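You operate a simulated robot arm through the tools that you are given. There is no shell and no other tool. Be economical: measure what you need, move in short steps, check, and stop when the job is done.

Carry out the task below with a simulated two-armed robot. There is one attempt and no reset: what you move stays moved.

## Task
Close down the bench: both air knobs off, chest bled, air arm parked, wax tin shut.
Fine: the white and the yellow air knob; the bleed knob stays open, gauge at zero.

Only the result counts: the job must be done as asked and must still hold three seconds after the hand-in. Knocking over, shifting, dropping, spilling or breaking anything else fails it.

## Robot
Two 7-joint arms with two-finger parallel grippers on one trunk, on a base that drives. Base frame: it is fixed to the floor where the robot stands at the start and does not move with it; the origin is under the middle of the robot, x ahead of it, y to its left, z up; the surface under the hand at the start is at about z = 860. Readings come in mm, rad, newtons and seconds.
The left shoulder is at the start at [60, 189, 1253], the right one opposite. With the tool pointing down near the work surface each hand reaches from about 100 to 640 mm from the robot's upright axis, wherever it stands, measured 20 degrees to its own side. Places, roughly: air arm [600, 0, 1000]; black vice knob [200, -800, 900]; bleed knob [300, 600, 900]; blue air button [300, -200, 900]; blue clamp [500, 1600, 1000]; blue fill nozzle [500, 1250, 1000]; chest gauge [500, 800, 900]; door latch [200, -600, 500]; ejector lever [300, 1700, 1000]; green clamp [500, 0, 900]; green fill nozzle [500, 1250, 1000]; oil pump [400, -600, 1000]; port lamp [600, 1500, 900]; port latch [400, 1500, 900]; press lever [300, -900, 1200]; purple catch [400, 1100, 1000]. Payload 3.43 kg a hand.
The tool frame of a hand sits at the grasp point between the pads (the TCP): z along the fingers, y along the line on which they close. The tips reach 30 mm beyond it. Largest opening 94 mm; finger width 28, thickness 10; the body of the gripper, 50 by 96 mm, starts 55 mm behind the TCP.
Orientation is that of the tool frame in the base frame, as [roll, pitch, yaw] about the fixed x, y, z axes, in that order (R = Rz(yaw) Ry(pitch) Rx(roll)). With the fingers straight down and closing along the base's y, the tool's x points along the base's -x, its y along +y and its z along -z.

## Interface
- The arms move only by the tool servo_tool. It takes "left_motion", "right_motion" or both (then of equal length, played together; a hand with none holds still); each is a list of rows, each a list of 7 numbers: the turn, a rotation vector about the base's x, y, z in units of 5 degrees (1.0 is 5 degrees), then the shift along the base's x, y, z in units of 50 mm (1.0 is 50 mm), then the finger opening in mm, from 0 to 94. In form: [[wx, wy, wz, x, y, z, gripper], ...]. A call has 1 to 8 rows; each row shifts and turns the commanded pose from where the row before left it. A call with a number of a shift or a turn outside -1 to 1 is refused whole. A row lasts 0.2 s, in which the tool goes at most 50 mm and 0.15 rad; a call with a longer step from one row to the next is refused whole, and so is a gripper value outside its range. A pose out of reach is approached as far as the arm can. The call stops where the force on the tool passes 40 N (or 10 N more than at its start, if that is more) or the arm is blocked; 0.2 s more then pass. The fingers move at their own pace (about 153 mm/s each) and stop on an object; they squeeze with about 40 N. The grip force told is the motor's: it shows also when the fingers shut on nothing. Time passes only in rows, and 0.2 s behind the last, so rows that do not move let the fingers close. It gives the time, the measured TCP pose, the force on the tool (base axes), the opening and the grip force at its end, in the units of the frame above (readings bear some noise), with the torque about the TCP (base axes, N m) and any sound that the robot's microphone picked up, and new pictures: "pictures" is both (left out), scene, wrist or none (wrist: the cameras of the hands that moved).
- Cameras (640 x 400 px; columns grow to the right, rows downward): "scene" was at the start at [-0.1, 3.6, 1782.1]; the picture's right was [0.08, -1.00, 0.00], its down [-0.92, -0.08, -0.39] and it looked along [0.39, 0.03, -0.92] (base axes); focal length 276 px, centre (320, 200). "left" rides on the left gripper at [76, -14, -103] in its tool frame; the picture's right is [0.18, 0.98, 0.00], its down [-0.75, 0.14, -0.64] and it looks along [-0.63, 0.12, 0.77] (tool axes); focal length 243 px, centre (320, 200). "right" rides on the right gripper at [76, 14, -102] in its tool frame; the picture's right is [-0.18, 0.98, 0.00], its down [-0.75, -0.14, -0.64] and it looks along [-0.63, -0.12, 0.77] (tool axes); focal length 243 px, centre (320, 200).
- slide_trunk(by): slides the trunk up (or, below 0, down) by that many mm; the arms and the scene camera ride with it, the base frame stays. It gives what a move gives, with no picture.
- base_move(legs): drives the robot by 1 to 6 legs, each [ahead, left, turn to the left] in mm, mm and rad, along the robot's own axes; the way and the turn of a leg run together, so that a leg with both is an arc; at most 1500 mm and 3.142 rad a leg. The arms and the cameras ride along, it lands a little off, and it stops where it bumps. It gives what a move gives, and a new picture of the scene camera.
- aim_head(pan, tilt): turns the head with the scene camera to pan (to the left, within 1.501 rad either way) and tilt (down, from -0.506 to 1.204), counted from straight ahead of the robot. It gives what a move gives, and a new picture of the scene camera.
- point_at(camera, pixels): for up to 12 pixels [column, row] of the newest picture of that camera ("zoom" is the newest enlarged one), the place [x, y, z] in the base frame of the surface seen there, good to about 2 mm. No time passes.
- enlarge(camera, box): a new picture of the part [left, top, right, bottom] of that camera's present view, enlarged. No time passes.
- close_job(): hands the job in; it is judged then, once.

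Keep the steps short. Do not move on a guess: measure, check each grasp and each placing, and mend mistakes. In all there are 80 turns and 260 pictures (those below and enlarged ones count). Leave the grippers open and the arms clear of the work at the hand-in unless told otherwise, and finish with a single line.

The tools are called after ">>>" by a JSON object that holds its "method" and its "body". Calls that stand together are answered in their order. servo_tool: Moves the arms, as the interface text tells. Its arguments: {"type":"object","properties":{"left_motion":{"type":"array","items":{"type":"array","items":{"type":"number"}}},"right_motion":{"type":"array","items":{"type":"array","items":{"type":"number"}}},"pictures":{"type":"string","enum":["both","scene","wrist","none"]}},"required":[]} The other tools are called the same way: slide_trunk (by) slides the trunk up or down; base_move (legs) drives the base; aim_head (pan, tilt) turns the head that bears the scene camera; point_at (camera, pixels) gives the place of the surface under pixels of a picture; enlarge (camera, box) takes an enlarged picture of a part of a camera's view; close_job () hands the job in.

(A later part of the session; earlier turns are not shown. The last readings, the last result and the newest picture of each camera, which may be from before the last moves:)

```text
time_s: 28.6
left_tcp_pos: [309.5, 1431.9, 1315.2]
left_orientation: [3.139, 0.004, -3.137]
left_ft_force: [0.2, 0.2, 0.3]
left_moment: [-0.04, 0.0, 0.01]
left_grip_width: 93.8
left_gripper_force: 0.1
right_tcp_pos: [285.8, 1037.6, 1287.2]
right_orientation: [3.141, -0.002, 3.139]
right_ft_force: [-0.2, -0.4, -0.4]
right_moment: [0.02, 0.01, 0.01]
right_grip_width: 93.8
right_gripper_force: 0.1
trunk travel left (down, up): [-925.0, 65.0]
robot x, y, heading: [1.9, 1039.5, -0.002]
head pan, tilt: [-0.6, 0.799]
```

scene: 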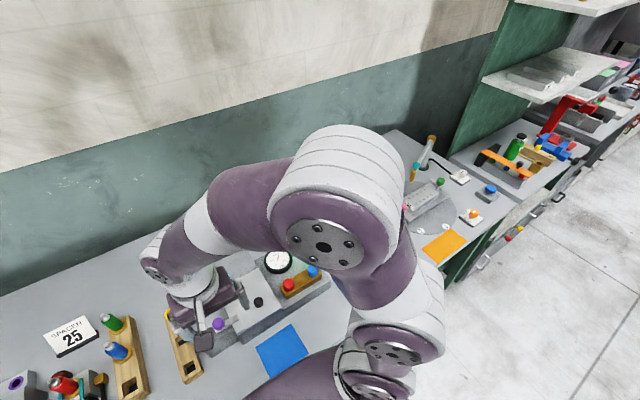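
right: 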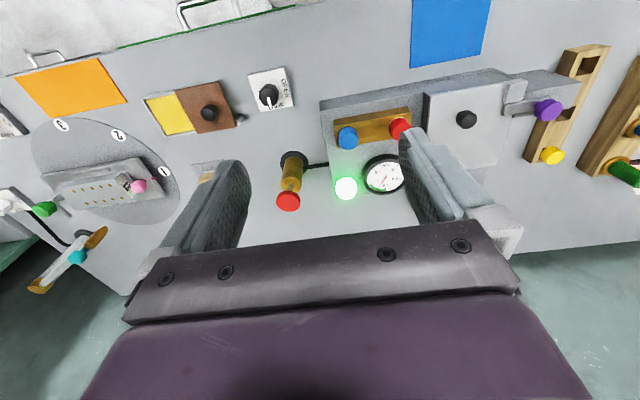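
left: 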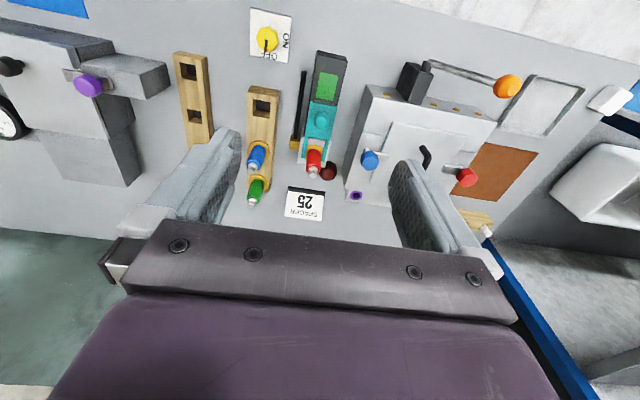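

Green port lamp etc. unchanged. Drive back right to about y=0 for the white knob and air arm.

>>> {"method": "base_move", "body": {"legs": [[0, -1040, 0]]}}

>>> {"method": "servo_tool", "body": {"right_motion": [[0, 0, 0, 0, -1, 0, 94], [0, 0, 0, 0, -1, 0, 94], [0, 0, 0, 0, -1, 0, 94], [0, 0, 0, 0, -1, 0, 94]], "left_motion": [[0, 0, 0, 0, -0.5, 0, 94], [0, 0, 0, 0, -0.5, 0, 94], [0, 0, 0, 0, -0.5, 0, 94], [0, 0, 0, 0, -0.5, 0, 94]], "pictures": "wrist"}}

>>> {"method": "aim_head", "body": {"pan": 0.0, "tilt": 0.8}}

```text
time_s: 33.9
left_tcp_pos: [305.9, 386.4, 1315.0]
left_orientation: [3.139, 0.004, -3.141]
left_ft_force: [0.9, -1.4, 0.0]
left_moment: [0.02, -0.01, -0.02]
left_grip_width: 94.2
left_gripper_force: 0.0
right_tcp_pos: [281.0, -7.6, 1287.0]
right_orientation: [-3.141, -0.003, 3.133]
right_ft_force: [0.1, -0.3, 0.1]
right_moment: [-0.02, -0.01, 0.03]
right_grip_width: 94.1
right_gripper_force: 0.1
trunk travel left (down, up): [-925.0, 65.0]
robot x, y, heading: [-7.2, -0.2, -0.01]
head pan, tilt: [-0.6, 0.799]
```

scene: 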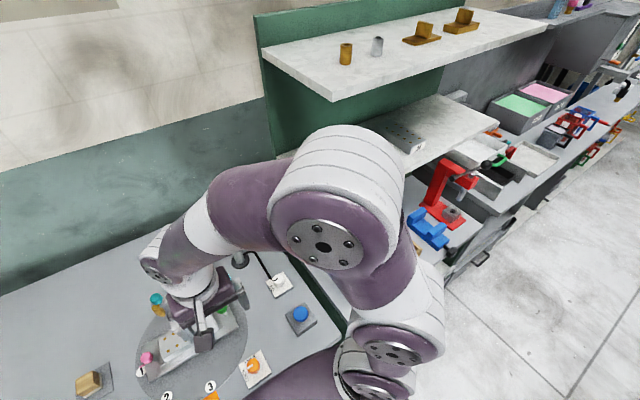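

```text
time_s: 34.9
left_tcp_pos: [305.4, 282.1, 1316.2]
left_orientation: [3.136, 0.003, -3.141]
left_ft_force: [-0.4, 0.3, 0.3]
left_moment: [0.01, 0.02, 0.01]
left_grip_width: 94.1
left_gripper_force: 0.0
right_tcp_pos: [281.4, -212.2, 1289.6]
right_orientation: [3.14, -0.001, 3.133]
right_ft_force: [-0.3, 0.1, -0.4]
right_moment: [0.03, -0.02, -0.03]
right_grip_width: 94.0
right_gripper_force: 0.0
trunk travel left (down, up): [-925.0, 65.0]
robot x, y, heading: [-7.0, -4.0, -0.006]
head pan, tilt: [-0.6, 0.799]
```

right: 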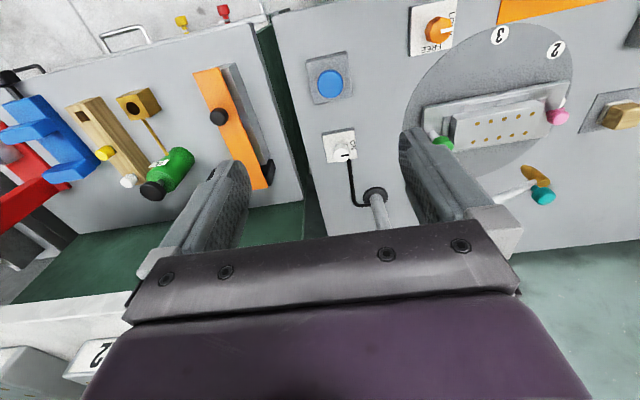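
left: 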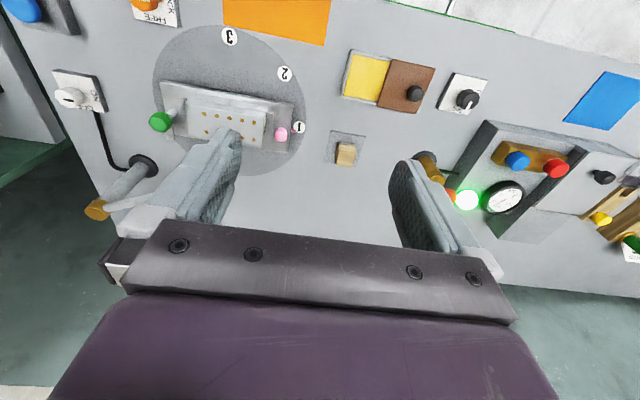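

```text
time_s: 35.9
left_tcp_pos: [305.2, 286.2, 1315.8]
left_orientation: [3.138, 0.005, -3.141]
left_ft_force: [-0.1, -0.9, 0.2]
left_moment: [0.03, -0.02, 0.01]
left_grip_width: 93.8
left_gripper_force: 0.1
right_tcp_pos: [280.9, -210.5, 1289.1]
right_orientation: [-3.141, -0.001, 3.132]
right_ft_force: [0.0, 0.4, 0.7]
right_moment: [0.0, 0.0, 0.0]
right_grip_width: 93.9
right_gripper_force: 0.0
trunk travel left (down, up): [-925.0, 65.0]
robot x, y, heading: [-6.6, -4.1, -0.005]
head pan, tilt: [0.0, 0.799]
```

scene: 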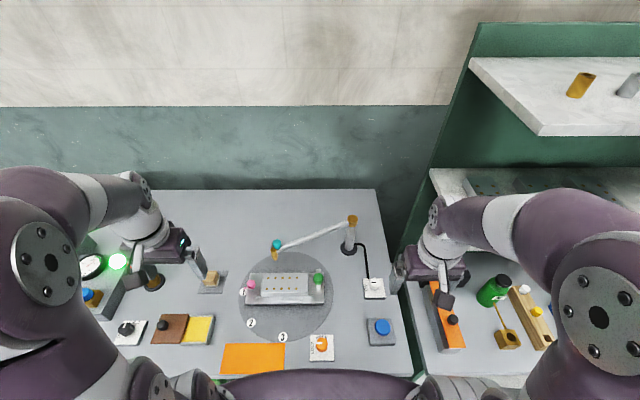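

The view is clear now. I'll enlarge around the air arm, the tan block and the white knob.

>>> {"method": "enlarge", "body": {"camera": "scene", "box": [180, 190, 400, 328]}}

>>> {"method": "enlarge", "body": {"camera": "right", "box": [300, 110, 396, 170]}}

>>> {"method": "enlarge", "body": {"camera": "left", "box": [310, 110, 406, 170]}}

>>> {"method": "point_at", "body": {"camera": "scene", "pixels": [[277, 243], [275, 256], [315, 235], [352, 219], [348, 250], [371, 285], [212, 278], [205, 290], [171, 325], [203, 328], [128, 327]]}}

>>> {"method": "point_at", "body": {"camera": "right", "pixels": [[341, 151], [333, 135], [357, 148], [347, 158]]}}

```text
2.90 times, centred on (290, 259) of scene
```

zoom: 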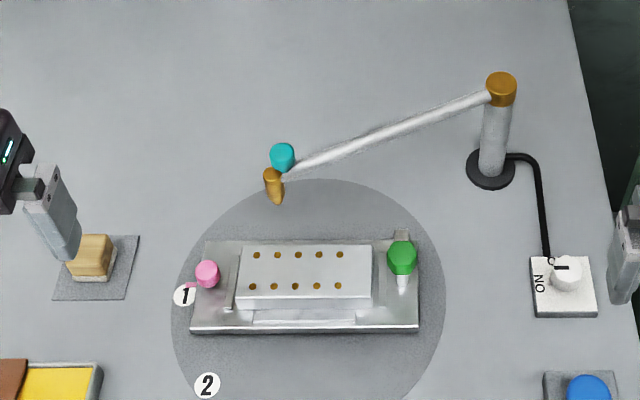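

```text
6.67 times, centred on (348, 140) of right
```

zoom: 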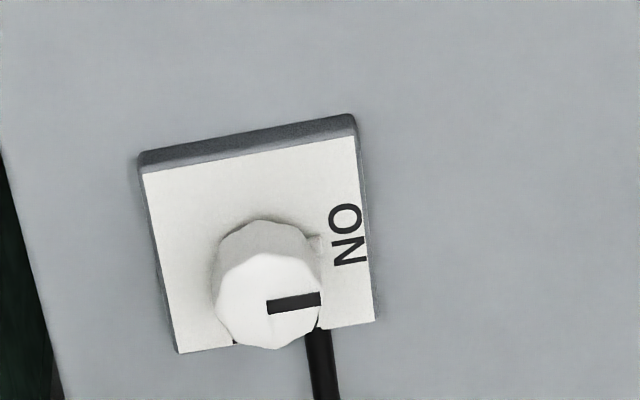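

```text
6.67 times, centred on (358, 140) of left
```

zoom: 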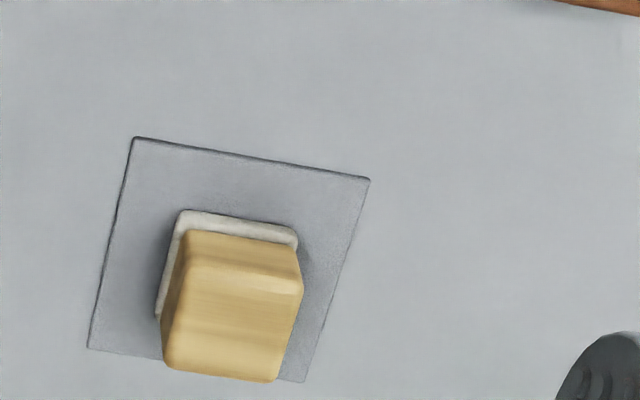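

```text
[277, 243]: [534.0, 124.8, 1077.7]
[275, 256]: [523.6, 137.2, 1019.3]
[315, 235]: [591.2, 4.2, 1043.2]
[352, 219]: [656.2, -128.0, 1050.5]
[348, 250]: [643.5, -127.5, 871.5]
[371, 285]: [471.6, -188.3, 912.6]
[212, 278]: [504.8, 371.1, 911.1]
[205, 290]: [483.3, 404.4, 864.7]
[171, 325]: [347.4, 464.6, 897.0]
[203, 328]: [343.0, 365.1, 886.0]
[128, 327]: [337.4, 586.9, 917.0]
```

```text
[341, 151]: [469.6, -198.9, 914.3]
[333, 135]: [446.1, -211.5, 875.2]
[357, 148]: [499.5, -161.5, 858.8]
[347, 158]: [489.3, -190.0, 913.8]
```

White pointer is at ON; OFF is on the far side. I check shelf clearances, then bring the right hand over the white knob.

>>> {"method": "point_at", "body": {"camera": "scene", "pixels": [[432, 170], [472, 60], [540, 132], [440, 205], [425, 190]]}}

>>> {"method": "servo_tool", "body": {"right_motion": [[0, 0, 0, 1, 0, 0, 94], [0, 0, 0, 1, 0, 0, 94], [0, 0, 0, 1, 0.3, 0, 94], [0, 0, 0, 0, 0, -1, 94], [0, 0, 0, 0, 0, -1, 94], [0, 0, 0, 0, 0, -1, 94], [0, 0, 0, 0, 0, -1, 94]], "pictures": "both"}}

```text
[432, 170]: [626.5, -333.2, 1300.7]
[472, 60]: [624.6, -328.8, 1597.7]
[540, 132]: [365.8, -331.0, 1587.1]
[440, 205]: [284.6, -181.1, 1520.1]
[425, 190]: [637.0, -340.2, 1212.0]
```

```text
refused: row 3 steps farther than a row can; nothing moved
```

Shelf starts at y≈−331. I check where the right elbow is.

>>> {"method": "point_at", "body": {"camera": "scene", "pixels": [[600, 315], [560, 220], [500, 225], [635, 240], [540, 290], [640, 195], [520, 182]]}}

```text
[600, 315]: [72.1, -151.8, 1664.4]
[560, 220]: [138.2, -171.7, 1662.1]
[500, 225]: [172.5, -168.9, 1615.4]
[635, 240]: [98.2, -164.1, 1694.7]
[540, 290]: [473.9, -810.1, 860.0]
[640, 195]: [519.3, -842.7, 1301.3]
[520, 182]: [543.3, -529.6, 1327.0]
```

Elbow is at y≈−170, well clear of the shelf. I proceed.

>>> {"method": "servo_tool", "body": {"right_motion": [[0, 0, 0, 1, 0, 0, 94], [0, 0, 0, 1, 0, 0, 94], [0, 0, 0, 0.9, 0.3, 0, 94], [0, 0, 0, 0, 0, -1, 94], [0, 0, 0, 0, 0, -1, 94], [0, 0, 0, 0, 0, -1, 94], [0, 0, 0, 0, 0, -1, 94]], "pictures": "wrist"}}

```text
time_s: 37.5
left_tcp_pos: [306.1, 285.4, 1316.4]
left_orientation: [3.137, 0.003, -3.141]
left_ft_force: [0.2, 1.0, 0.0]
left_moment: [0.01, 0.01, 0.01]
left_grip_width: 93.9
left_gripper_force: 0.1
right_tcp_pos: [427.3, -195.5, 1088.7]
right_orientation: [-3.141, -0.002, 3.133]
right_ft_force: [-0.3, 1.2, -0.6]
right_moment: [0.02, 0.03, -0.01]
right_grip_width: 93.9
right_gripper_force: 0.0
trunk travel left (down, up): [-925.0, 65.0]
robot x, y, heading: [-3.4, -4.8, -0.004]
head pan, tilt: [0.0, 0.799]
```

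right: 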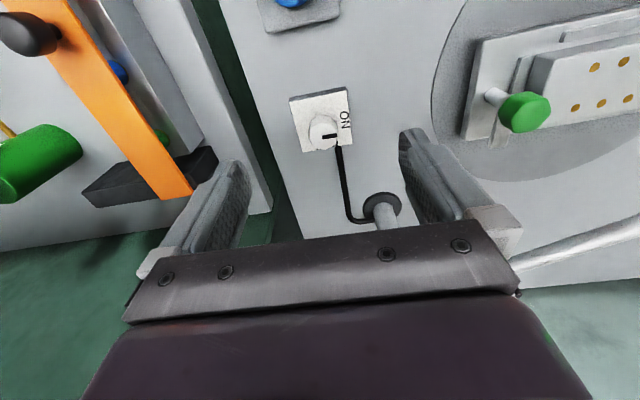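

>>> {"method": "enlarge", "body": {"camera": "right", "box": [280, 80, 376, 140]}}

>>> {"method": "enlarge", "body": {"camera": "right", "box": [291, 115, 355, 155]}}

>>> {"method": "point_at", "body": {"camera": "zoom", "pixels": [[180, 200], [320, 250], [320, 215], [420, 200], [420, 180], [300, 70], [300, 320]]}}

```text
6.67 times, centred on (328, 110) of right
```

zoom: 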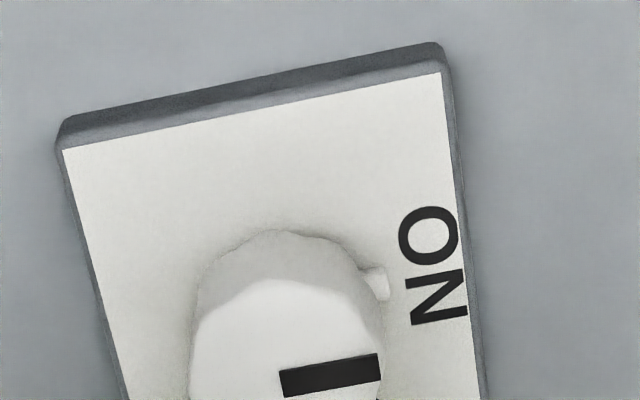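

```text
10.00 times, centred on (323, 135) of right
```

zoom: 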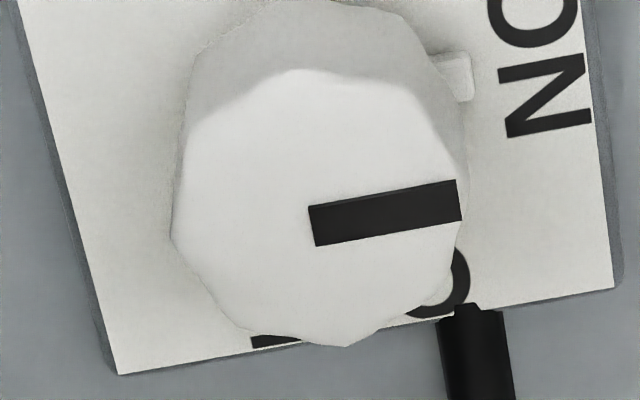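

```text
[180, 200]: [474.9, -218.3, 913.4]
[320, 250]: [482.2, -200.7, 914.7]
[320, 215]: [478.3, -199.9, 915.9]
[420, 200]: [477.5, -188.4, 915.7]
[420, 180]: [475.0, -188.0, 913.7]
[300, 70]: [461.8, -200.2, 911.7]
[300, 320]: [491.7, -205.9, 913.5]
```

White knob centre ≈(478,−201), top 915. Descend around it.

>>> {"method": "servo_tool", "body": {"right_motion": [[0, 0, 0, 0.9, -0.1, 0, 70], [0, 0, 0, 0.12, 0, -0.9, 70], [0, 0, 0, 0, 0, -1, 70], [0, 0, 0, 0, 0, -1, 70], [0, 0, 0, 0, 0, -0.25, 70]], "pictures": "wrist"}}

```text
time_s: 38.7
left_tcp_pos: [305.9, 285.7, 1315.5]
left_orientation: [3.137, 0.004, -3.14]
left_ft_force: [-0.7, 0.1, -0.5]
left_moment: [0.01, 0.0, -0.01]
left_grip_width: 94.0
left_gripper_force: 0.0
right_tcp_pos: [477.1, -199.9, 930.9]
right_orientation: [3.141, -0.004, 3.134]
right_ft_force: [-0.1, 0.1, 0.1]
right_moment: [0.02, 0.0, -0.03]
right_grip_width: 70.0
right_gripper_force: 0.0
trunk travel left (down, up): [-925.0, 65.0]
robot x, y, heading: [-5.8, -4.7, -0.008]
head pan, tilt: [0.0, 0.799]
```

right: 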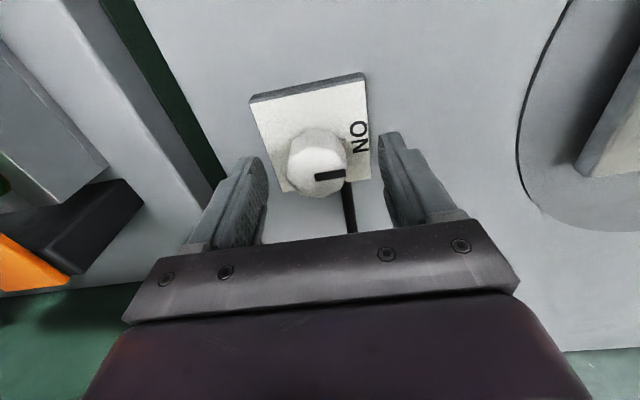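

Centred. Lower 18 mm and close gently.

>>> {"method": "servo_tool", "body": {"right_motion": [[0, 0, 0, 0.02, -0.03, -0.36, 70], [0, 0, 0, 0, 0, 0, 20], [0, 0, 0, 0, 0, 0, 20]], "pictures": "none"}}

```text
time_s: 39.5
left_tcp_pos: [304.9, 284.8, 1316.0]
left_orientation: [3.137, 0.004, 3.141]
left_ft_force: [1.5, -0.9, 0.2]
left_moment: [0.02, 0.01, 0.01]
left_grip_width: 93.8
left_gripper_force: 0.0
right_tcp_pos: [478.7, -203.0, 911.7]
right_orientation: [-3.141, 0.0, 3.135]
right_ft_force: [0.4, -6.9, 2.0]
right_moment: [-0.87, 0.82, -0.09]
right_grip_width: 36.0
right_gripper_force: 45.2
trunk travel left (down, up): [-925.0, 65.0]
robot x, y, heading: [-6.5, -5.5, -0.014]
head pan, tilt: [0.0, 0.799]
```

Gripped well, low load. Turn clockwise in 4° rows.

>>> {"method": "servo_tool", "body": {"right_motion": [[0, 0, -0.8, 0, -0.02, 0, 20], [0, 0, -0.8, 0, 0, 0, 20], [0, 0, -0.8, 0, 0, 0, 20], [0, 0, -0.8, 0, 0, 0, 20], [0, 0, -0.8, 0, 0, 0, 20], [0, 0, -0.8, 0, 0, 0, 20], [0, 0, -0.8, 0, 0, 0, 20], [0, 0, -0.8, 0, 0, 0, 20]], "pictures": "wrist"}}

```text
time_s: 41.3
left_tcp_pos: [306.0, 283.4, 1316.3]
left_orientation: [3.135, 0.004, -3.141]
left_ft_force: [-0.5, -0.2, -0.3]
left_moment: [0.02, 0.01, -0.02]
left_grip_width: 93.9
left_gripper_force: 0.1
right_tcp_pos: [477.7, -201.5, 911.2]
right_orientation: [3.139, -0.001, 2.573]
right_ft_force: [2.0, -8.8, -3.8]
right_moment: [-1.17, -0.81, 0.01]
right_grip_width: 35.9
right_gripper_force: 45.4
trunk travel left (down, up): [-925.0, 65.0]
robot x, y, heading: [-8.2, -6.8, -0.011]
head pan, tilt: [0.0, 0.799]
```

right: 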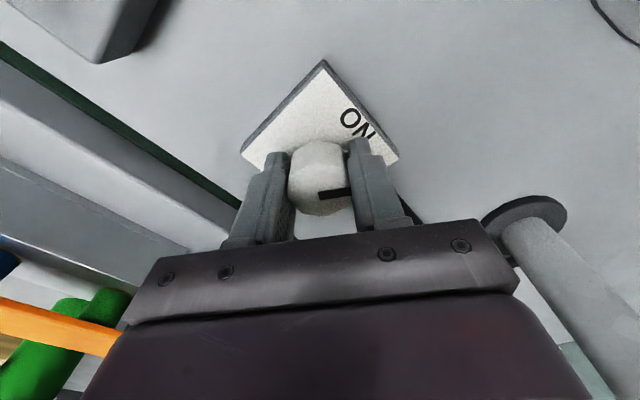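

32° done. Continue.

>>> {"method": "servo_tool", "body": {"right_motion": [[0, 0, -0.8, 0, 0, 0, 20], [0, 0, -0.8, 0, 0, 0, 20], [0, 0, -0.8, 0, 0, 0, 20], [0, 0, -0.8, 0, 0, 0, 20], [0, 0, -0.8, 0, 0, 0, 20], [0, 0, -0.8, 0, 0, 0, 20], [0, 0, -0.8, 0, 0, 0, 20], [0, 0, 0, 0, 0, 0, 20]], "pictures": "none"}}

>>> {"method": "servo_tool", "body": {"right_motion": [[0, 0, -0.8, 0, 0, 0, 20], [0, 0, -0.8, 0, 0, 0, 20], [0, 0, -0.8, 0, 0, 0, 20], [0, 0, -0.8, 0, 0, 0, 20], [0, 0, -0.8, 0, 0, 0, 20], [0, 0, -0.8, 0, 0, 0, 20], [0, 0, -0.4, 0, 0, 0, 20], [0, 0, 0, 0, 0, 0, 20]], "pictures": "wrist"}}

```text
time_s: 43.1
left_tcp_pos: [306.3, 282.6, 1314.9]
left_orientation: [3.139, 0.003, -3.141]
left_ft_force: [-0.3, 0.5, 0.3]
left_moment: [0.01, 0.03, 0.0]
left_grip_width: 93.8
left_gripper_force: 0.1
right_tcp_pos: [479.0, -202.5, 910.8]
right_orientation: [-3.141, -0.001, 2.084]
right_ft_force: [9.1, -5.5, 6.0]
right_moment: [0.57, 1.17, 0.0]
right_grip_width: 35.7
right_gripper_force: 44.9
trunk travel left (down, up): [-925.0, 65.0]
robot x, y, heading: [-7.3, -3.0, -0.009]
head pan, tilt: [0.0, 0.799]
```

```text
time_s: 44.9
left_tcp_pos: [307.2, 283.3, 1316.5]
left_orientation: [3.139, 0.002, -3.141]
left_ft_force: [0.7, 0.1, 1.1]
left_moment: [-0.03, 0.0, 0.01]
left_grip_width: 94.3
left_gripper_force: 0.0
right_tcp_pos: [478.6, -201.6, 911.1]
right_orientation: [3.141, -0.001, 1.631]
right_ft_force: [11.4, -1.9, -0.9]
right_moment: [0.22, -0.89, 0.03]
right_grip_width: 35.5
right_gripper_force: 45.4
trunk travel left (down, up): [-925.0, 65.0]
robot x, y, heading: [-6.1, -5.4, -0.012]
head pan, tilt: [0.0, 0.799]
```

right: 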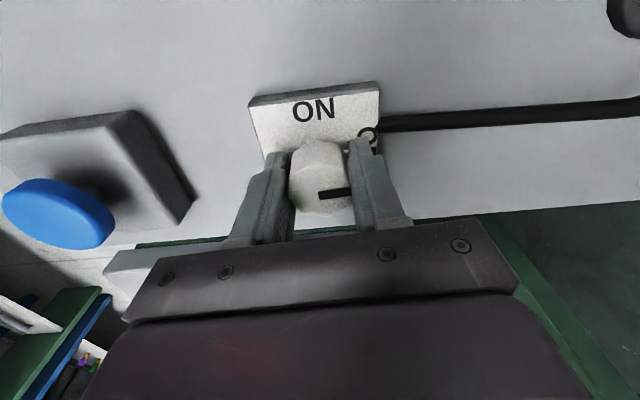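

Yaw 1.63; about 4–5° more to the stop.

>>> {"method": "servo_tool", "body": {"right_motion": [[0, 0, -0.5, 0, 0, 0, 20], [0, 0, -0.4, 0, 0, 0, 20], [0, 0, 0, 0, 0, 0, 20]], "pictures": "none"}}

>>> {"method": "servo_tool", "body": {"right_motion": [[0, 0, 0, 0, 0, 0, 70], [0, 0, 0, 0, 0, 0, 70], [0, 0, 0, 0, 0, 1, 70], [0, 0, 0, 0, 0, 1, 70], [0, 0, 0, 0, 0, 1, 70]], "pictures": "wrist"}}

>>> {"method": "enlarge", "body": {"camera": "right", "box": [270, 90, 398, 170]}}

```text
time_s: 45.7
left_tcp_pos: [306.3, 284.5, 1315.2]
left_orientation: [3.138, 0.002, -3.141]
left_ft_force: [0.4, -1.3, 0.4]
left_moment: [-0.04, 0.0, -0.05]
left_grip_width: 94.0
left_gripper_force: 0.0
right_tcp_pos: [480.1, -202.6, 911.6]
right_orientation: [-3.141, -0.001, 1.554]
right_ft_force: [11.4, -1.4, 1.9]
right_moment: [0.78, -0.51, 0.38]
right_grip_width: 35.9
right_gripper_force: 45.0
trunk travel left (down, up): [-925.0, 65.0]
robot x, y, heading: [-6.4, -3.9, -0.005]
head pan, tilt: [0.0, 0.799]
```

```text
time_s: 46.9
left_tcp_pos: [304.8, 284.4, 1315.8]
left_orientation: [3.138, 0.003, -3.141]
left_ft_force: [-0.6, 0.5, -0.4]
left_moment: [-0.04, -0.03, -0.01]
left_grip_width: 94.2
left_gripper_force: 0.1
right_tcp_pos: [478.6, -202.9, 1064.8]
right_orientation: [-3.14, 0.001, 1.552]
right_ft_force: [1.0, -0.7, -0.8]
right_moment: [0.01, 0.01, 0.03]
right_grip_width: 70.0
right_gripper_force: 0.1
trunk travel left (down, up): [-925.0, 65.0]
robot x, y, heading: [-7.3, -3.9, -0.013]
head pan, tilt: [0.0, 0.799]
```

right: 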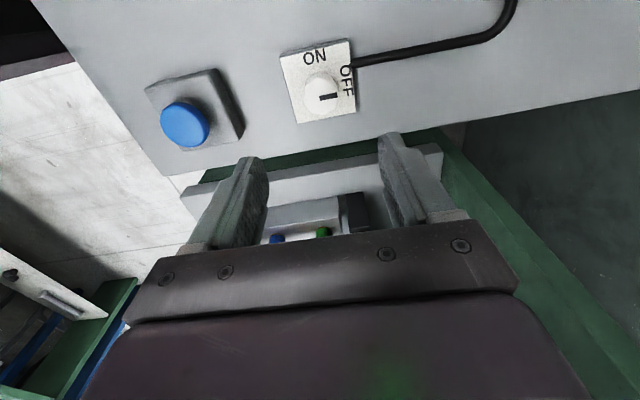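

```text
5.00 times, centred on (334, 130) of right
```

zoom: 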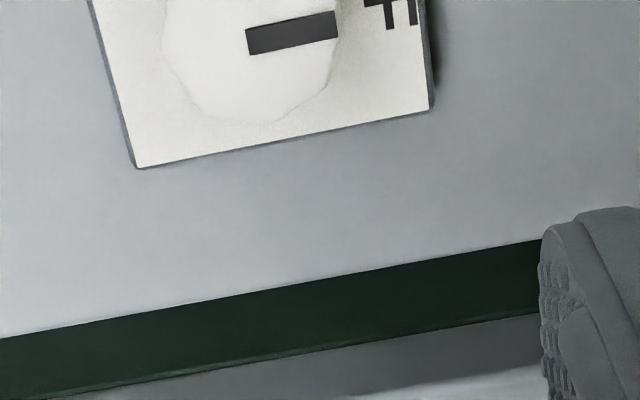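

White points at OFF. Unwind and raise the right hand.

>>> {"method": "servo_tool", "body": {"right_motion": [[0, 0, 1, -0.5, 0, 0.5, 94], [0, 0, 1, -0.5, 0, 0.5, 94], [0, 0, 1, -0.5, 0, 0.5, 94], [0, 0, 1, -0.5, 0, 0.5, 94], [0, 0, 1, -0.5, 0, 0.5, 94], [0, 0, 1, -0.5, 0, 0.5, 94], [0, 0, 1, -0.5, 0, 0.5, 94], [0, 0, 1, -0.5, 0, 0.5, 94]], "pictures": "none"}}

>>> {"method": "servo_tool", "body": {"right_motion": [[0, 0, 1, 0, 0, 0, 94], [0, 0, 1, 0, 0, 0, 94], [0, 0, 1, 0, 0, 0, 94], [0, 0, 1, 0, 0, 0, 94], [0, 0, 1, 0, 0, 0, 94], [0, 0, 1, 0, 0, 0, 94], [0, 0, 1, 0, 0, 0, 94], [0, 0, 1, 0, 0, 0, 94]], "pictures": "none"}}

>>> {"method": "servo_tool", "body": {"right_motion": [[0, 0, 1, 0, 0, 0, 94], [0, 0, 1, 0, 0, 0, 94]], "pictures": "both"}}

>>> {"method": "enlarge", "body": {"camera": "scene", "box": [250, 200, 390, 290]}}

>>> {"method": "enlarge", "body": {"camera": "right", "box": [320, 140, 560, 260]}}

```text
time_s: 48.7
left_tcp_pos: [302.0, 285.1, 1316.0]
left_orientation: [3.138, 0.006, -3.141]
left_ft_force: [-0.3, -0.6, 0.8]
left_moment: [0.01, -0.06, -0.01]
left_grip_width: 94.0
left_gripper_force: 0.0
right_tcp_pos: [276.3, -200.8, 1263.5]
right_orientation: [3.14, 0.001, 2.254]
right_ft_force: [-0.2, 0.8, -0.1]
right_moment: [0.0, -0.02, -0.01]
right_grip_width: 93.9
right_gripper_force: 0.2
trunk travel left (down, up): [-925.0, 65.0]
robot x, y, heading: [-4.0, -4.8, -0.01]
head pan, tilt: [0.0, 0.799]
```

```text
time_s: 50.5
left_tcp_pos: [304.7, 286.5, 1317.7]
left_orientation: [3.139, 0.004, 3.14]
left_ft_force: [0.5, -0.6, 0.0]
left_moment: [-0.01, -0.02, -0.02]
left_grip_width: 94.3
left_gripper_force: 0.1
right_tcp_pos: [278.1, -200.7, 1261.4]
right_orientation: [-3.141, 0.001, 2.949]
right_ft_force: [-0.1, 0.1, -0.5]
right_moment: [0.03, 0.02, 0.0]
right_grip_width: 93.9
right_gripper_force: 0.0
trunk travel left (down, up): [-925.0, 65.0]
robot x, y, heading: [-2.8, -2.4, -0.009]
head pan, tilt: [0.0, 0.799]
```

```text
time_s: 51.1
left_tcp_pos: [305.2, 284.7, 1316.5]
left_orientation: [3.138, 0.003, -3.141]
left_ft_force: [0.6, -0.8, 0.2]
left_moment: [0.01, 0.02, 0.05]
left_grip_width: 94.0
left_gripper_force: 0.0
right_tcp_pos: [277.9, -200.3, 1261.3]
right_orientation: [-3.141, 0.001, 3.125]
right_ft_force: [-0.3, 0.1, 0.4]
right_moment: [0.03, 0.02, 0.03]
right_grip_width: 93.7
right_gripper_force: 0.1
trunk travel left (down, up): [-925.0, 65.0]
robot x, y, heading: [-5.9, -7.9, -0.01]
head pan, tilt: [0.0, 0.799]
```

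scene: 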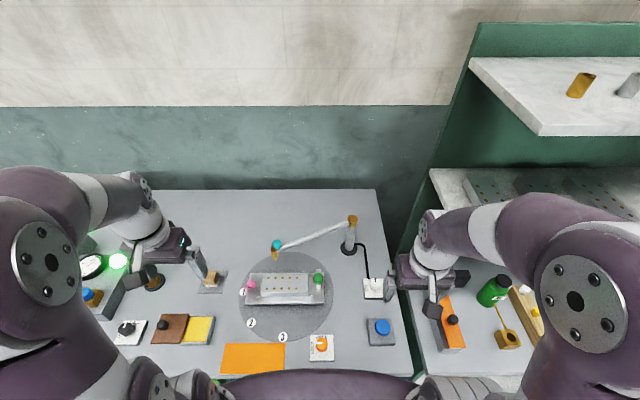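
right: 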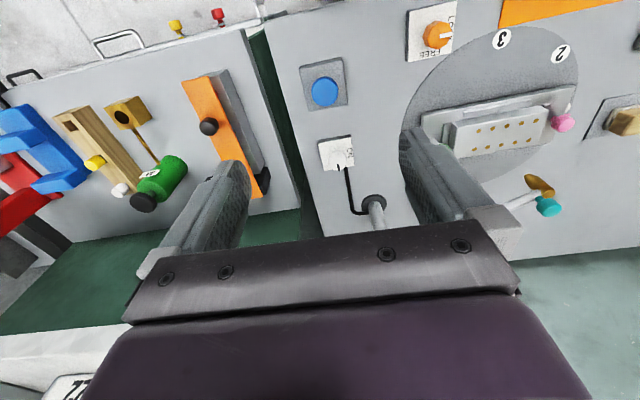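

```text
4.44 times, centred on (320, 245) of scene
```

zoom: 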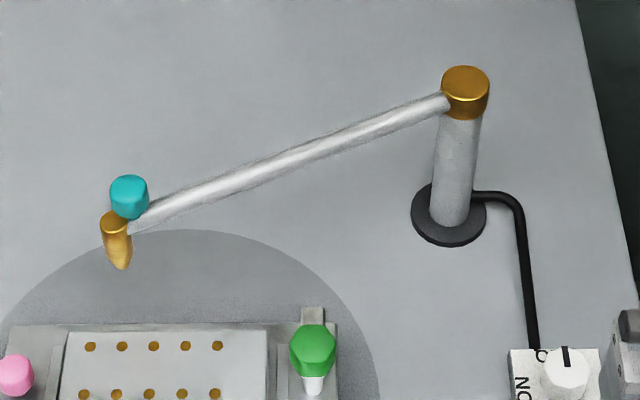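

```text
2.67 times, centred on (440, 200) of right
```

zoom: 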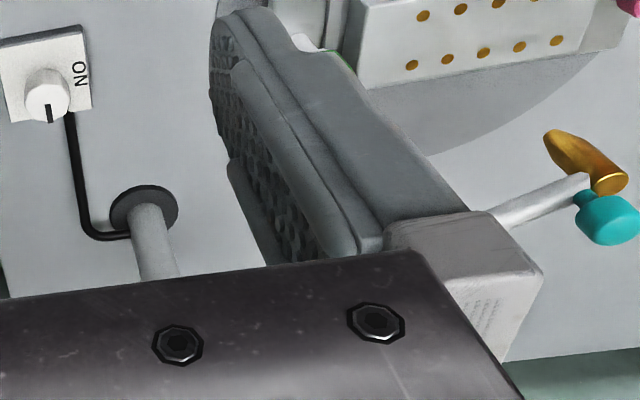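

White confirmed OFF from the scene too. Next the air arm: post about (652,−122), teal knob at about (533,126,1077), nozzle hangs at the platter's edge. I bring the left hand near for a closer look, and measure the back edge of the bench.

>>> {"method": "point_at", "body": {"camera": "scene", "pixels": [[300, 188], [370, 190], [277, 190], [330, 254], [242, 300], [290, 338], [440, 160]]}}

>>> {"method": "servo_tool", "body": {"left_motion": [[0, 0, 0, 0.5, -0.8, 0, 94], [0, 0, 0, 0.5, -0.8, 0, 94], [0, 0, 0, 0.5, -0.8, 0, 94], [0, 0, 0, 0.8, -0.5, 0, 94], [0, 0, 0, 0.7, -0.3, -0.3, 94]], "pictures": "wrist"}}

```text
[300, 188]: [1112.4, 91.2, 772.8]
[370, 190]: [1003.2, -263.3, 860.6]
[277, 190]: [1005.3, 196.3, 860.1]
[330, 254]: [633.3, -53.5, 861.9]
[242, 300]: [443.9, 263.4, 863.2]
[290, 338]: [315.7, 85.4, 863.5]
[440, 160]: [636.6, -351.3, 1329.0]
```

```text
time_s: 52.3
left_tcp_pos: [459.6, 125.7, 1297.7]
left_orientation: [3.137, 0.002, -3.14]
left_ft_force: [1.0, 0.0, -0.1]
left_moment: [-0.01, 0.06, -0.02]
left_grip_width: 94.0
left_gripper_force: 0.1
right_tcp_pos: [279.7, -201.2, 1261.7]
right_orientation: [-3.14, -0.004, 3.125]
right_ft_force: [0.5, -0.2, 0.1]
right_moment: [-0.01, 0.01, 0.01]
right_grip_width: 93.9
right_gripper_force: 0.0
trunk travel left (down, up): [-925.0, 65.0]
robot x, y, heading: [-5.2, -3.3, -0.015]
head pan, tilt: [0.0, 0.799]
```

left: 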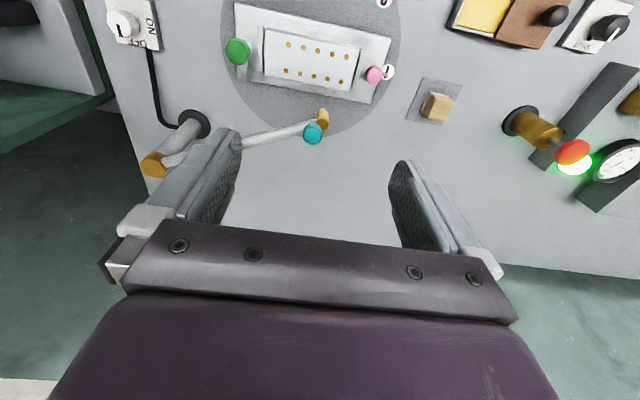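

>>> {"method": "enlarge", "body": {"camera": "left", "box": [130, 90, 350, 220]}}

>>> {"method": "enlarge", "body": {"camera": "left", "box": [280, 95, 344, 155]}}

>>> {"method": "point_at", "body": {"camera": "left", "pixels": [[313, 132], [305, 132], [322, 132], [312, 141], [323, 115], [290, 131], [250, 138], [175, 158], [155, 163]]}}

```text
2.91 times, centred on (240, 155) of left
```

zoom: 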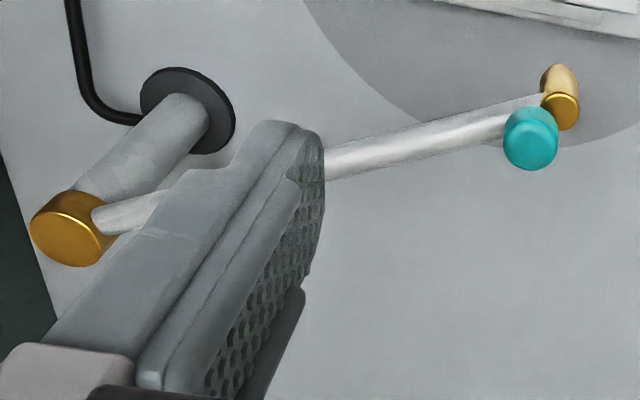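

```text
6.67 times, centred on (312, 125) of left
```

zoom: 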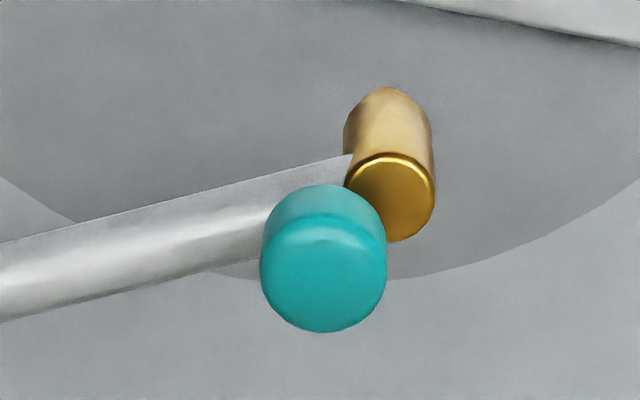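

```text
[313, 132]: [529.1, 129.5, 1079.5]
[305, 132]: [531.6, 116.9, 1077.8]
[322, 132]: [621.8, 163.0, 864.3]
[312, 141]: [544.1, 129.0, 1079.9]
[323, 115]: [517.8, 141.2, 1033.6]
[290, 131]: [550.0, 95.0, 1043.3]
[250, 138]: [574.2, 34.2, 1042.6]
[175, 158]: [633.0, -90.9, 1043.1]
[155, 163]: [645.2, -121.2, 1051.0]
```

Teal knob 25 mm wide at (532,126,1080); tube at z≈1043; no marks. Parking must be clear of the platter, swinging back toward the wall. I'll close the left fingers and put them in front of the tube at (490,60), tips at z≈1025, then push +x.

>>> {"method": "servo_tool", "body": {"left_motion": [[0, 0, 0, 0.3, -0.6, -0.3, 0], [0, 0, 0, 0.3, -0.7, -0.5, 0], [0, 0, 0, 0, 0, -1, 0], [0, 0, 0, 0, 0, -1, 0], [0, 0, 0, 0, 0, -1, 0], [0, 0, 0, 0, 0, -1, 0]], "pictures": "both"}}

```text
time_s: 53.7
left_tcp_pos: [488.5, 58.9, 1064.5]
left_orientation: [3.139, 0.004, -3.141]
left_ft_force: [-0.1, -0.1, -0.5]
left_moment: [0.01, 0.0, 0.0]
left_grip_width: 0.0
left_gripper_force: 32.9
right_tcp_pos: [278.9, -200.8, 1262.4]
right_orientation: [-3.141, -0.002, 3.124]
right_ft_force: [0.6, 0.1, -0.2]
right_moment: [0.03, 0.0, 0.01]
right_grip_width: 94.4
right_gripper_force: 0.0
trunk travel left (down, up): [-925.0, 65.0]
robot x, y, heading: [-2.3, -4.4, -0.005]
head pan, tilt: [0.0, 0.799]
```

scene: 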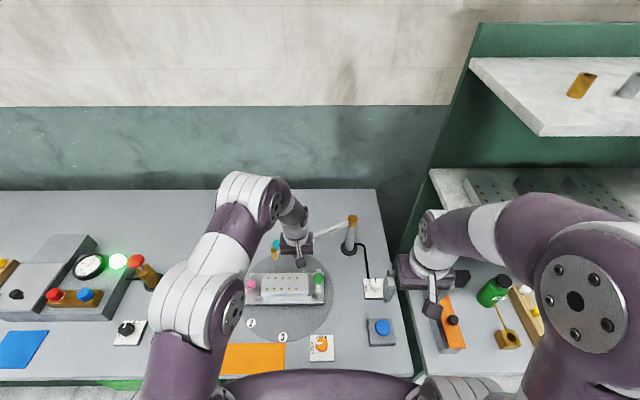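
left: 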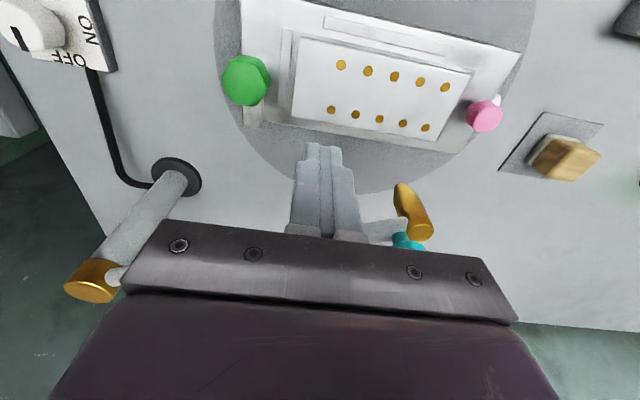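

Fingers are in front of the tube. Lower 10 mm and push +x in small steps.

>>> {"method": "servo_tool", "body": {"left_motion": [[0, 0, 0, 0, 0, -0.24, 0], [0, 0, 0, 0.5, 0, 0, 0], [0, 0, 0, 0.5, 0, 0, 0], [0, 0, 0, 0.4, 0, 0, 0], [0, 0, 0, 0.4, 0, 0, 0]], "pictures": "wrist"}}

```text
time_s: 54.9
left_tcp_pos: [577.1, 61.2, 1050.9]
left_orientation: [3.137, 0.004, -3.142]
left_ft_force: [-2.3, 0.4, 1.2]
left_moment: [0.01, 0.05, 0.01]
left_grip_width: 0.1
left_gripper_force: 32.6
right_tcp_pos: [278.3, -200.6, 1261.8]
right_orientation: [-3.141, -0.002, 3.125]
right_ft_force: [-0.2, 1.1, -0.5]
right_moment: [0.0, -0.02, -0.04]
right_grip_width: 93.7
right_gripper_force: 0.1
trunk travel left (down, up): [-925.0, 65.0]
robot x, y, heading: [-1.6, -3.4, -0.009]
head pan, tilt: [0.0, 0.799]
```

left: 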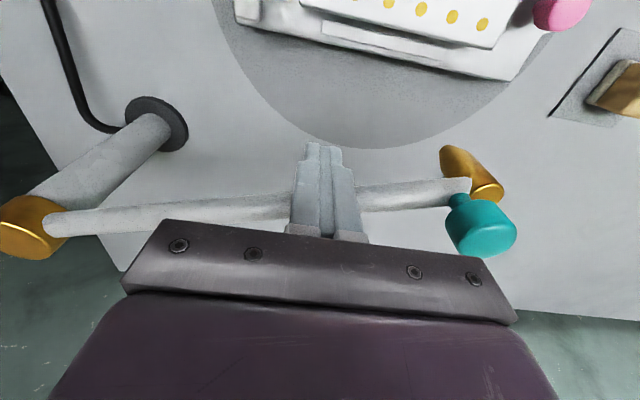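

The arm swings easily (2 N). Continue pushing.

>>> {"method": "servo_tool", "body": {"left_motion": [[0, 0, 0, 0.5, 0, 0, 0], [0, 0, 0, 0.5, 0, 0, 0], [0, 0, 0, 0.5, 0, 0, 0], [0, 0, 0, 0.5, 0, 0, 0], [0, 0, 0, 0, 0, 0, 0]], "pictures": "both"}}

```text
time_s: 56.1
left_tcp_pos: [603.1, 64.3, 1050.1]
left_orientation: [3.138, 0.004, -3.141]
left_ft_force: [-0.6, -1.0, 0.4]
left_moment: [0.01, 0.02, -0.06]
left_grip_width: 0.1
left_gripper_force: 32.8
left hand out of reach, approached as far as the arm can: row 2, 3, 4
right_tcp_pos: [278.3, -200.6, 1261.8]
right_orientation: [-3.141, -0.002, 3.125]
right_ft_force: [-0.1, 0.4, 0.2]
right_moment: [-0.03, 0.05, -0.03]
right_grip_width: 94.2
right_gripper_force: 0.1
trunk travel left (down, up): [-925.0, 65.0]
robot x, y, heading: [-7.7, -4.9, -0.009]
head pan, tilt: [0.0, 0.799]
```

scene: 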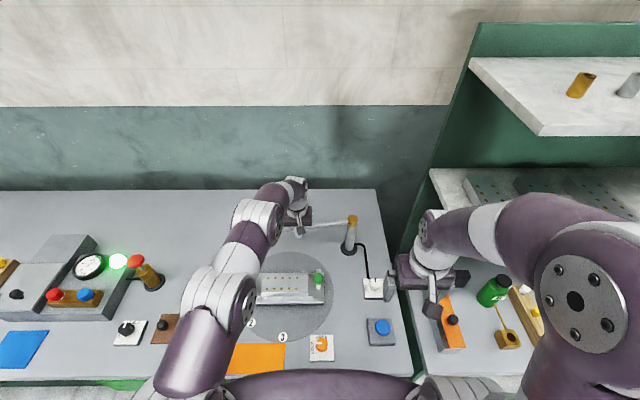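
left: 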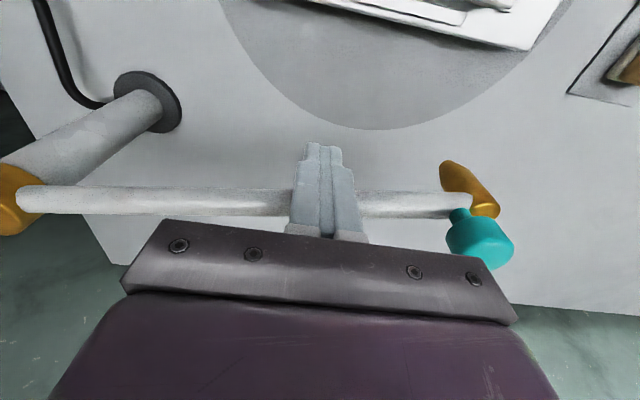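

Reach limit with tool vertical. I tilt the fingers forward (wy −) about the tip while pushing on.

>>> {"method": "servo_tool", "body": {"left_motion": [[0, -1, 0, 0, 0, 0, 0], [0, -1, 0, 0, 0, 0, 0], [0, -1, 0, 0.3, 0, 0, 0], [0, -1, 0, 0.3, 0, 0, 0], [0, -1, 0, 0.3, 0, 0, 0], [0, -1, 0, 0.3, 0, 0, 0], [0, -1, 0, 0.3, 0, 0, 0], [0, -1, 0, 0.3, 0, 0, 0]], "pictures": "both"}}

```text
time_s: 57.4
left_tcp_pos: [633.0, 65.0, 1039.3]
left_orientation: [3.127, 0.398, 3.138]
left_ft_force: [-10.7, 0.2, -3.5]
left_moment: [-0.05, -0.8, -0.01]
left_grip_width: 0.0
left_gripper_force: 33.2
right_tcp_pos: [274.3, -201.2, 1262.2]
right_orientation: [3.141, 0.001, 3.123]
right_ft_force: [0.1, -0.1, -0.2]
right_moment: [-0.05, 0.02, 0.0]
right_grip_width: 94.3
right_gripper_force: 0.1
trunk travel left (down, up): [-925.0, 65.0]
robot x, y, heading: [-8.7, -5.0, -0.01]
head pan, tilt: [0.0, 0.799]
stopped in row 6 (left hand): the force on the tool passed its limit at 48 N (the readings are from after the stop); the commanded pose is now the measured one
```

scene: 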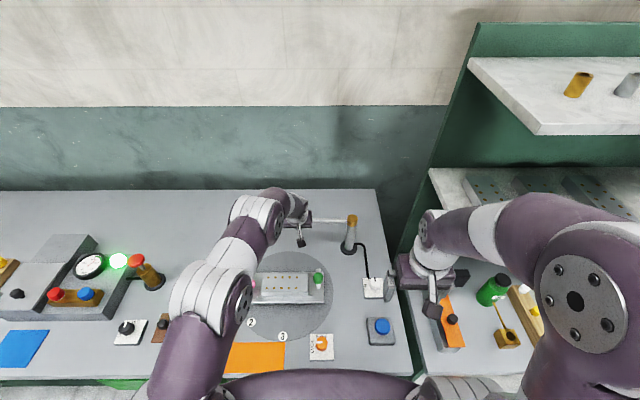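
left: 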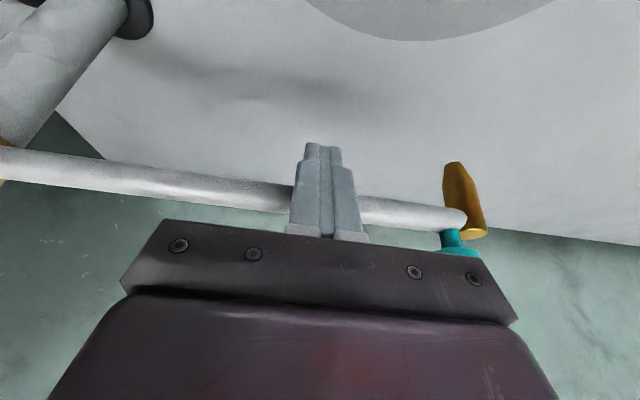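

The arm stopped with 48 N — probably its stop. Measure its angle.

>>> {"method": "point_at", "body": {"camera": "scene", "pixels": [[352, 219], [335, 221], [318, 219], [325, 220], [345, 222]]}}

>>> {"method": "point_at", "body": {"camera": "left", "pixels": [[80, 170], [200, 188], [400, 212], [440, 218], [468, 185], [464, 230]]}}

>>> {"method": "enlarge", "body": {"camera": "scene", "box": [260, 180, 380, 260]}}

```text
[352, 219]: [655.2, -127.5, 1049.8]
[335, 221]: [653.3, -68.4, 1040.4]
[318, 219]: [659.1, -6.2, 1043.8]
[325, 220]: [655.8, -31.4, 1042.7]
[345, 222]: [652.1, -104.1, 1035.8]
```

```text
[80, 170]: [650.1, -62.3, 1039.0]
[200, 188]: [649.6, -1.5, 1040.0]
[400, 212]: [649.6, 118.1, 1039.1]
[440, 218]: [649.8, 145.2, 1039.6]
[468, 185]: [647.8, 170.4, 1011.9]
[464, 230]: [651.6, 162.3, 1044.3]
```

```text
5.00 times, centred on (320, 220) of scene
```

zoom: 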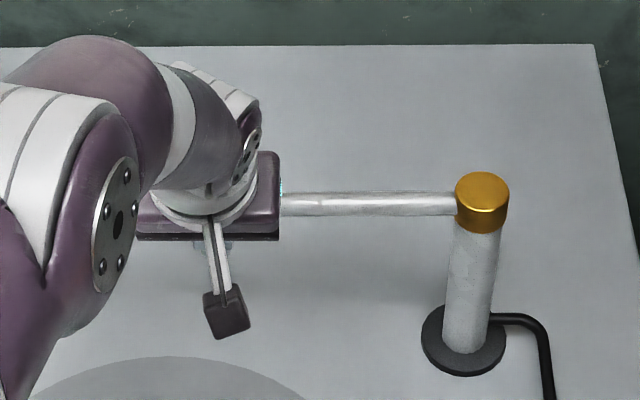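

The arm lies exactly along y (x=650 all the way) against its stop: parked. Withdraw the hand −x and untilt.

>>> {"method": "servo_tool", "body": {"left_motion": [[0, 0, 0, -0.6, 0, 0, 0], [0, 1, 0, -0.8, 0, 0, 0], [0, 1, 0, -0.8, 0, 0.3, 0], [0, 1, 0, -0.6, 0, 0.7, 0], [0, 1, 0, 0, 0, 1, 0], [0, 0.56, 0, 0, 0, 1, 0], [0, 0, 0, 0, 0, 1, 0], [0, 0, 0, 0, 0, 0.8, 60]], "pictures": "none"}}

>>> {"method": "servo_tool", "body": {"left_motion": [[0, 0, 0, -0.8, 0.3, 0, 60], [0, 0, 0, -0.8, 0.3, 0, 60], [0, 0, 0, -0.7, 0.6, 0, 60], [0, 0, 0, 0, 1, 0, 60], [0, 0, 0, 0, 1, 0, 60], [0, 0, 0, 0, 1, 0, 60]], "pictures": "both"}}

>>> {"method": "point_at", "body": {"camera": "scene", "pixels": [[335, 221], [318, 221], [300, 221]]}}

```text
time_s: 59.2
left_tcp_pos: [488.9, 69.4, 1269.8]
left_orientation: [3.131, 0.005, 3.14]
left_ft_force: [-0.5, 0.7, 0.3]
left_moment: [0.0, 0.01, -0.02]
left_grip_width: 60.0
left_gripper_force: 0.1
left hand out of reach, approached as far as the arm can: row 8
right_tcp_pos: [277.4, -199.8, 1261.5]
right_orientation: [3.141, -0.003, 3.125]
right_ft_force: [-0.2, -0.3, 0.2]
right_moment: [-0.01, 0.0, 0.02]
right_grip_width: 94.0
right_gripper_force: 0.1
trunk travel left (down, up): [-925.0, 65.0]
robot x, y, heading: [-6.6, -3.6, -0.012]
head pan, tilt: [0.0, 0.799]
```

```text
time_s: 60.6
left_tcp_pos: [373.7, 281.4, 1269.8]
left_orientation: [3.134, 0.006, 3.139]
left_ft_force: [0.4, 0.6, 0.3]
left_moment: [-0.02, -0.01, 0.01]
left_grip_width: 59.8
left_gripper_force: 0.1
right_tcp_pos: [277.4, -199.9, 1262.0]
right_orientation: [-3.138, -0.002, 3.127]
right_ft_force: [-0.8, 0.5, -0.1]
right_moment: [0.02, 0.02, -0.05]
right_grip_width: 94.0
right_gripper_force: 0.1
trunk travel left (down, up): [-925.0, 65.0]
robot x, y, heading: [-6.3, -4.1, -0.004]
head pan, tilt: [0.0, 0.799]
```

scene: 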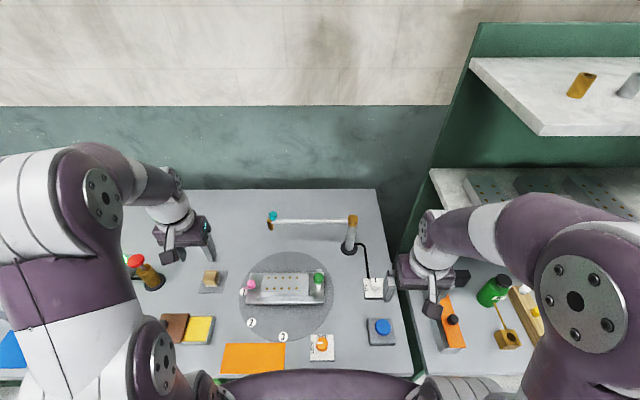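
left: 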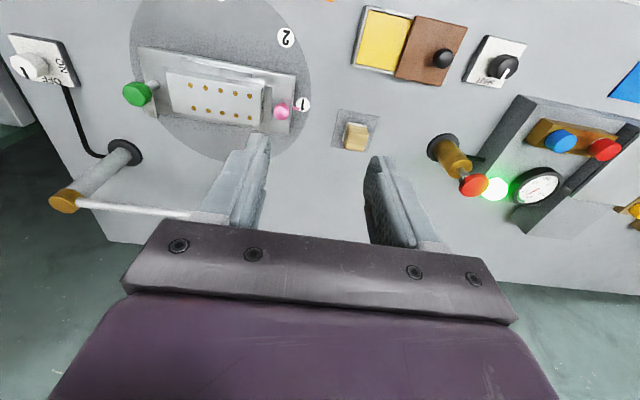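

```text
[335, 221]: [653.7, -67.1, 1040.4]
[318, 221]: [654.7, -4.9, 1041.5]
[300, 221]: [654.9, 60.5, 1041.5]
```

Arm stays parked. Next the bleed knob: drive left 420 mm.

>>> {"method": "base_move", "body": {"legs": [[0, 420, 0]]}}

>>> {"method": "servo_tool", "body": {"left_motion": [[0, 0, 0, -0.4, -0.8, -0.3, 94], [0, 0, 0, -0.8, -0.5, -0.2, 94], [0, 0, 0, -0.4, -0.3, -0.8, 94], [0, 0, 0, 0, 0, -1, 94], [0, 0, 0, 0, 0, -1, 94]], "pictures": "wrist"}}

```text
time_s: 63.1
left_tcp_pos: [382.0, 688.3, 1271.3]
left_orientation: [3.129, 0.008, 3.129]
left_ft_force: [0.0, -0.1, -0.6]
left_moment: [0.01, -0.04, 0.01]
left_grip_width: 60.0
left_gripper_force: 0.1
right_tcp_pos: [281.0, 208.3, 1261.3]
right_orientation: [3.141, 0.0, 3.116]
right_ft_force: [0.5, 0.2, -0.1]
right_moment: [0.04, -0.03, -0.03]
right_grip_width: 94.1
right_gripper_force: 0.0
trunk travel left (down, up): [-925.0, 65.0]
robot x, y, heading: [-7.3, 407.9, -0.015]
head pan, tilt: [0.0, 0.799]
```

scene: 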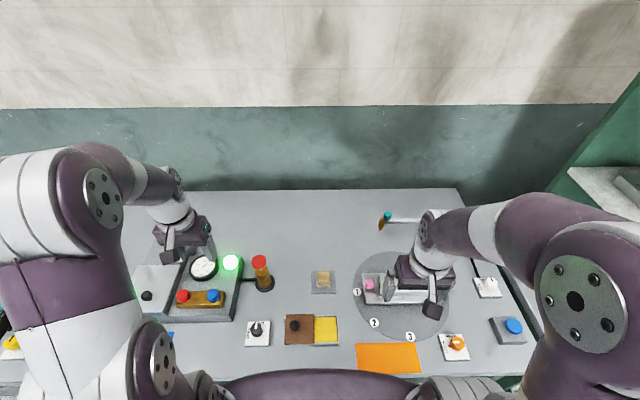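

```text
time_s: 64.3
left_tcp_pos: [302.8, 609.7, 1104.1]
left_orientation: [3.132, 0.004, 3.13]
left_ft_force: [0.3, 0.1, -0.5]
left_moment: [0.0, 0.01, 0.02]
left_grip_width: 94.1
left_gripper_force: 0.0
right_tcp_pos: [281.4, 211.5, 1262.6]
right_orientation: [3.14, -0.001, 3.116]
right_ft_force: [0.0, 0.5, 0.0]
right_moment: [-0.02, -0.03, 0.02]
right_grip_width: 93.9
right_gripper_force: 0.1
trunk travel left (down, up): [-925.0, 65.0]
robot x, y, heading: [-0.1, 409.3, -0.011]
head pan, tilt: [0.0, 0.799]
```

left: 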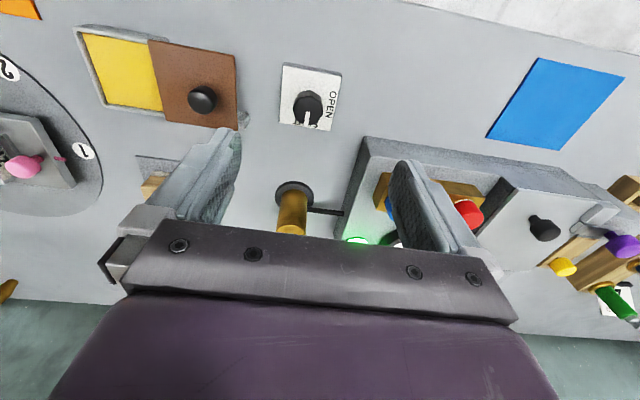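

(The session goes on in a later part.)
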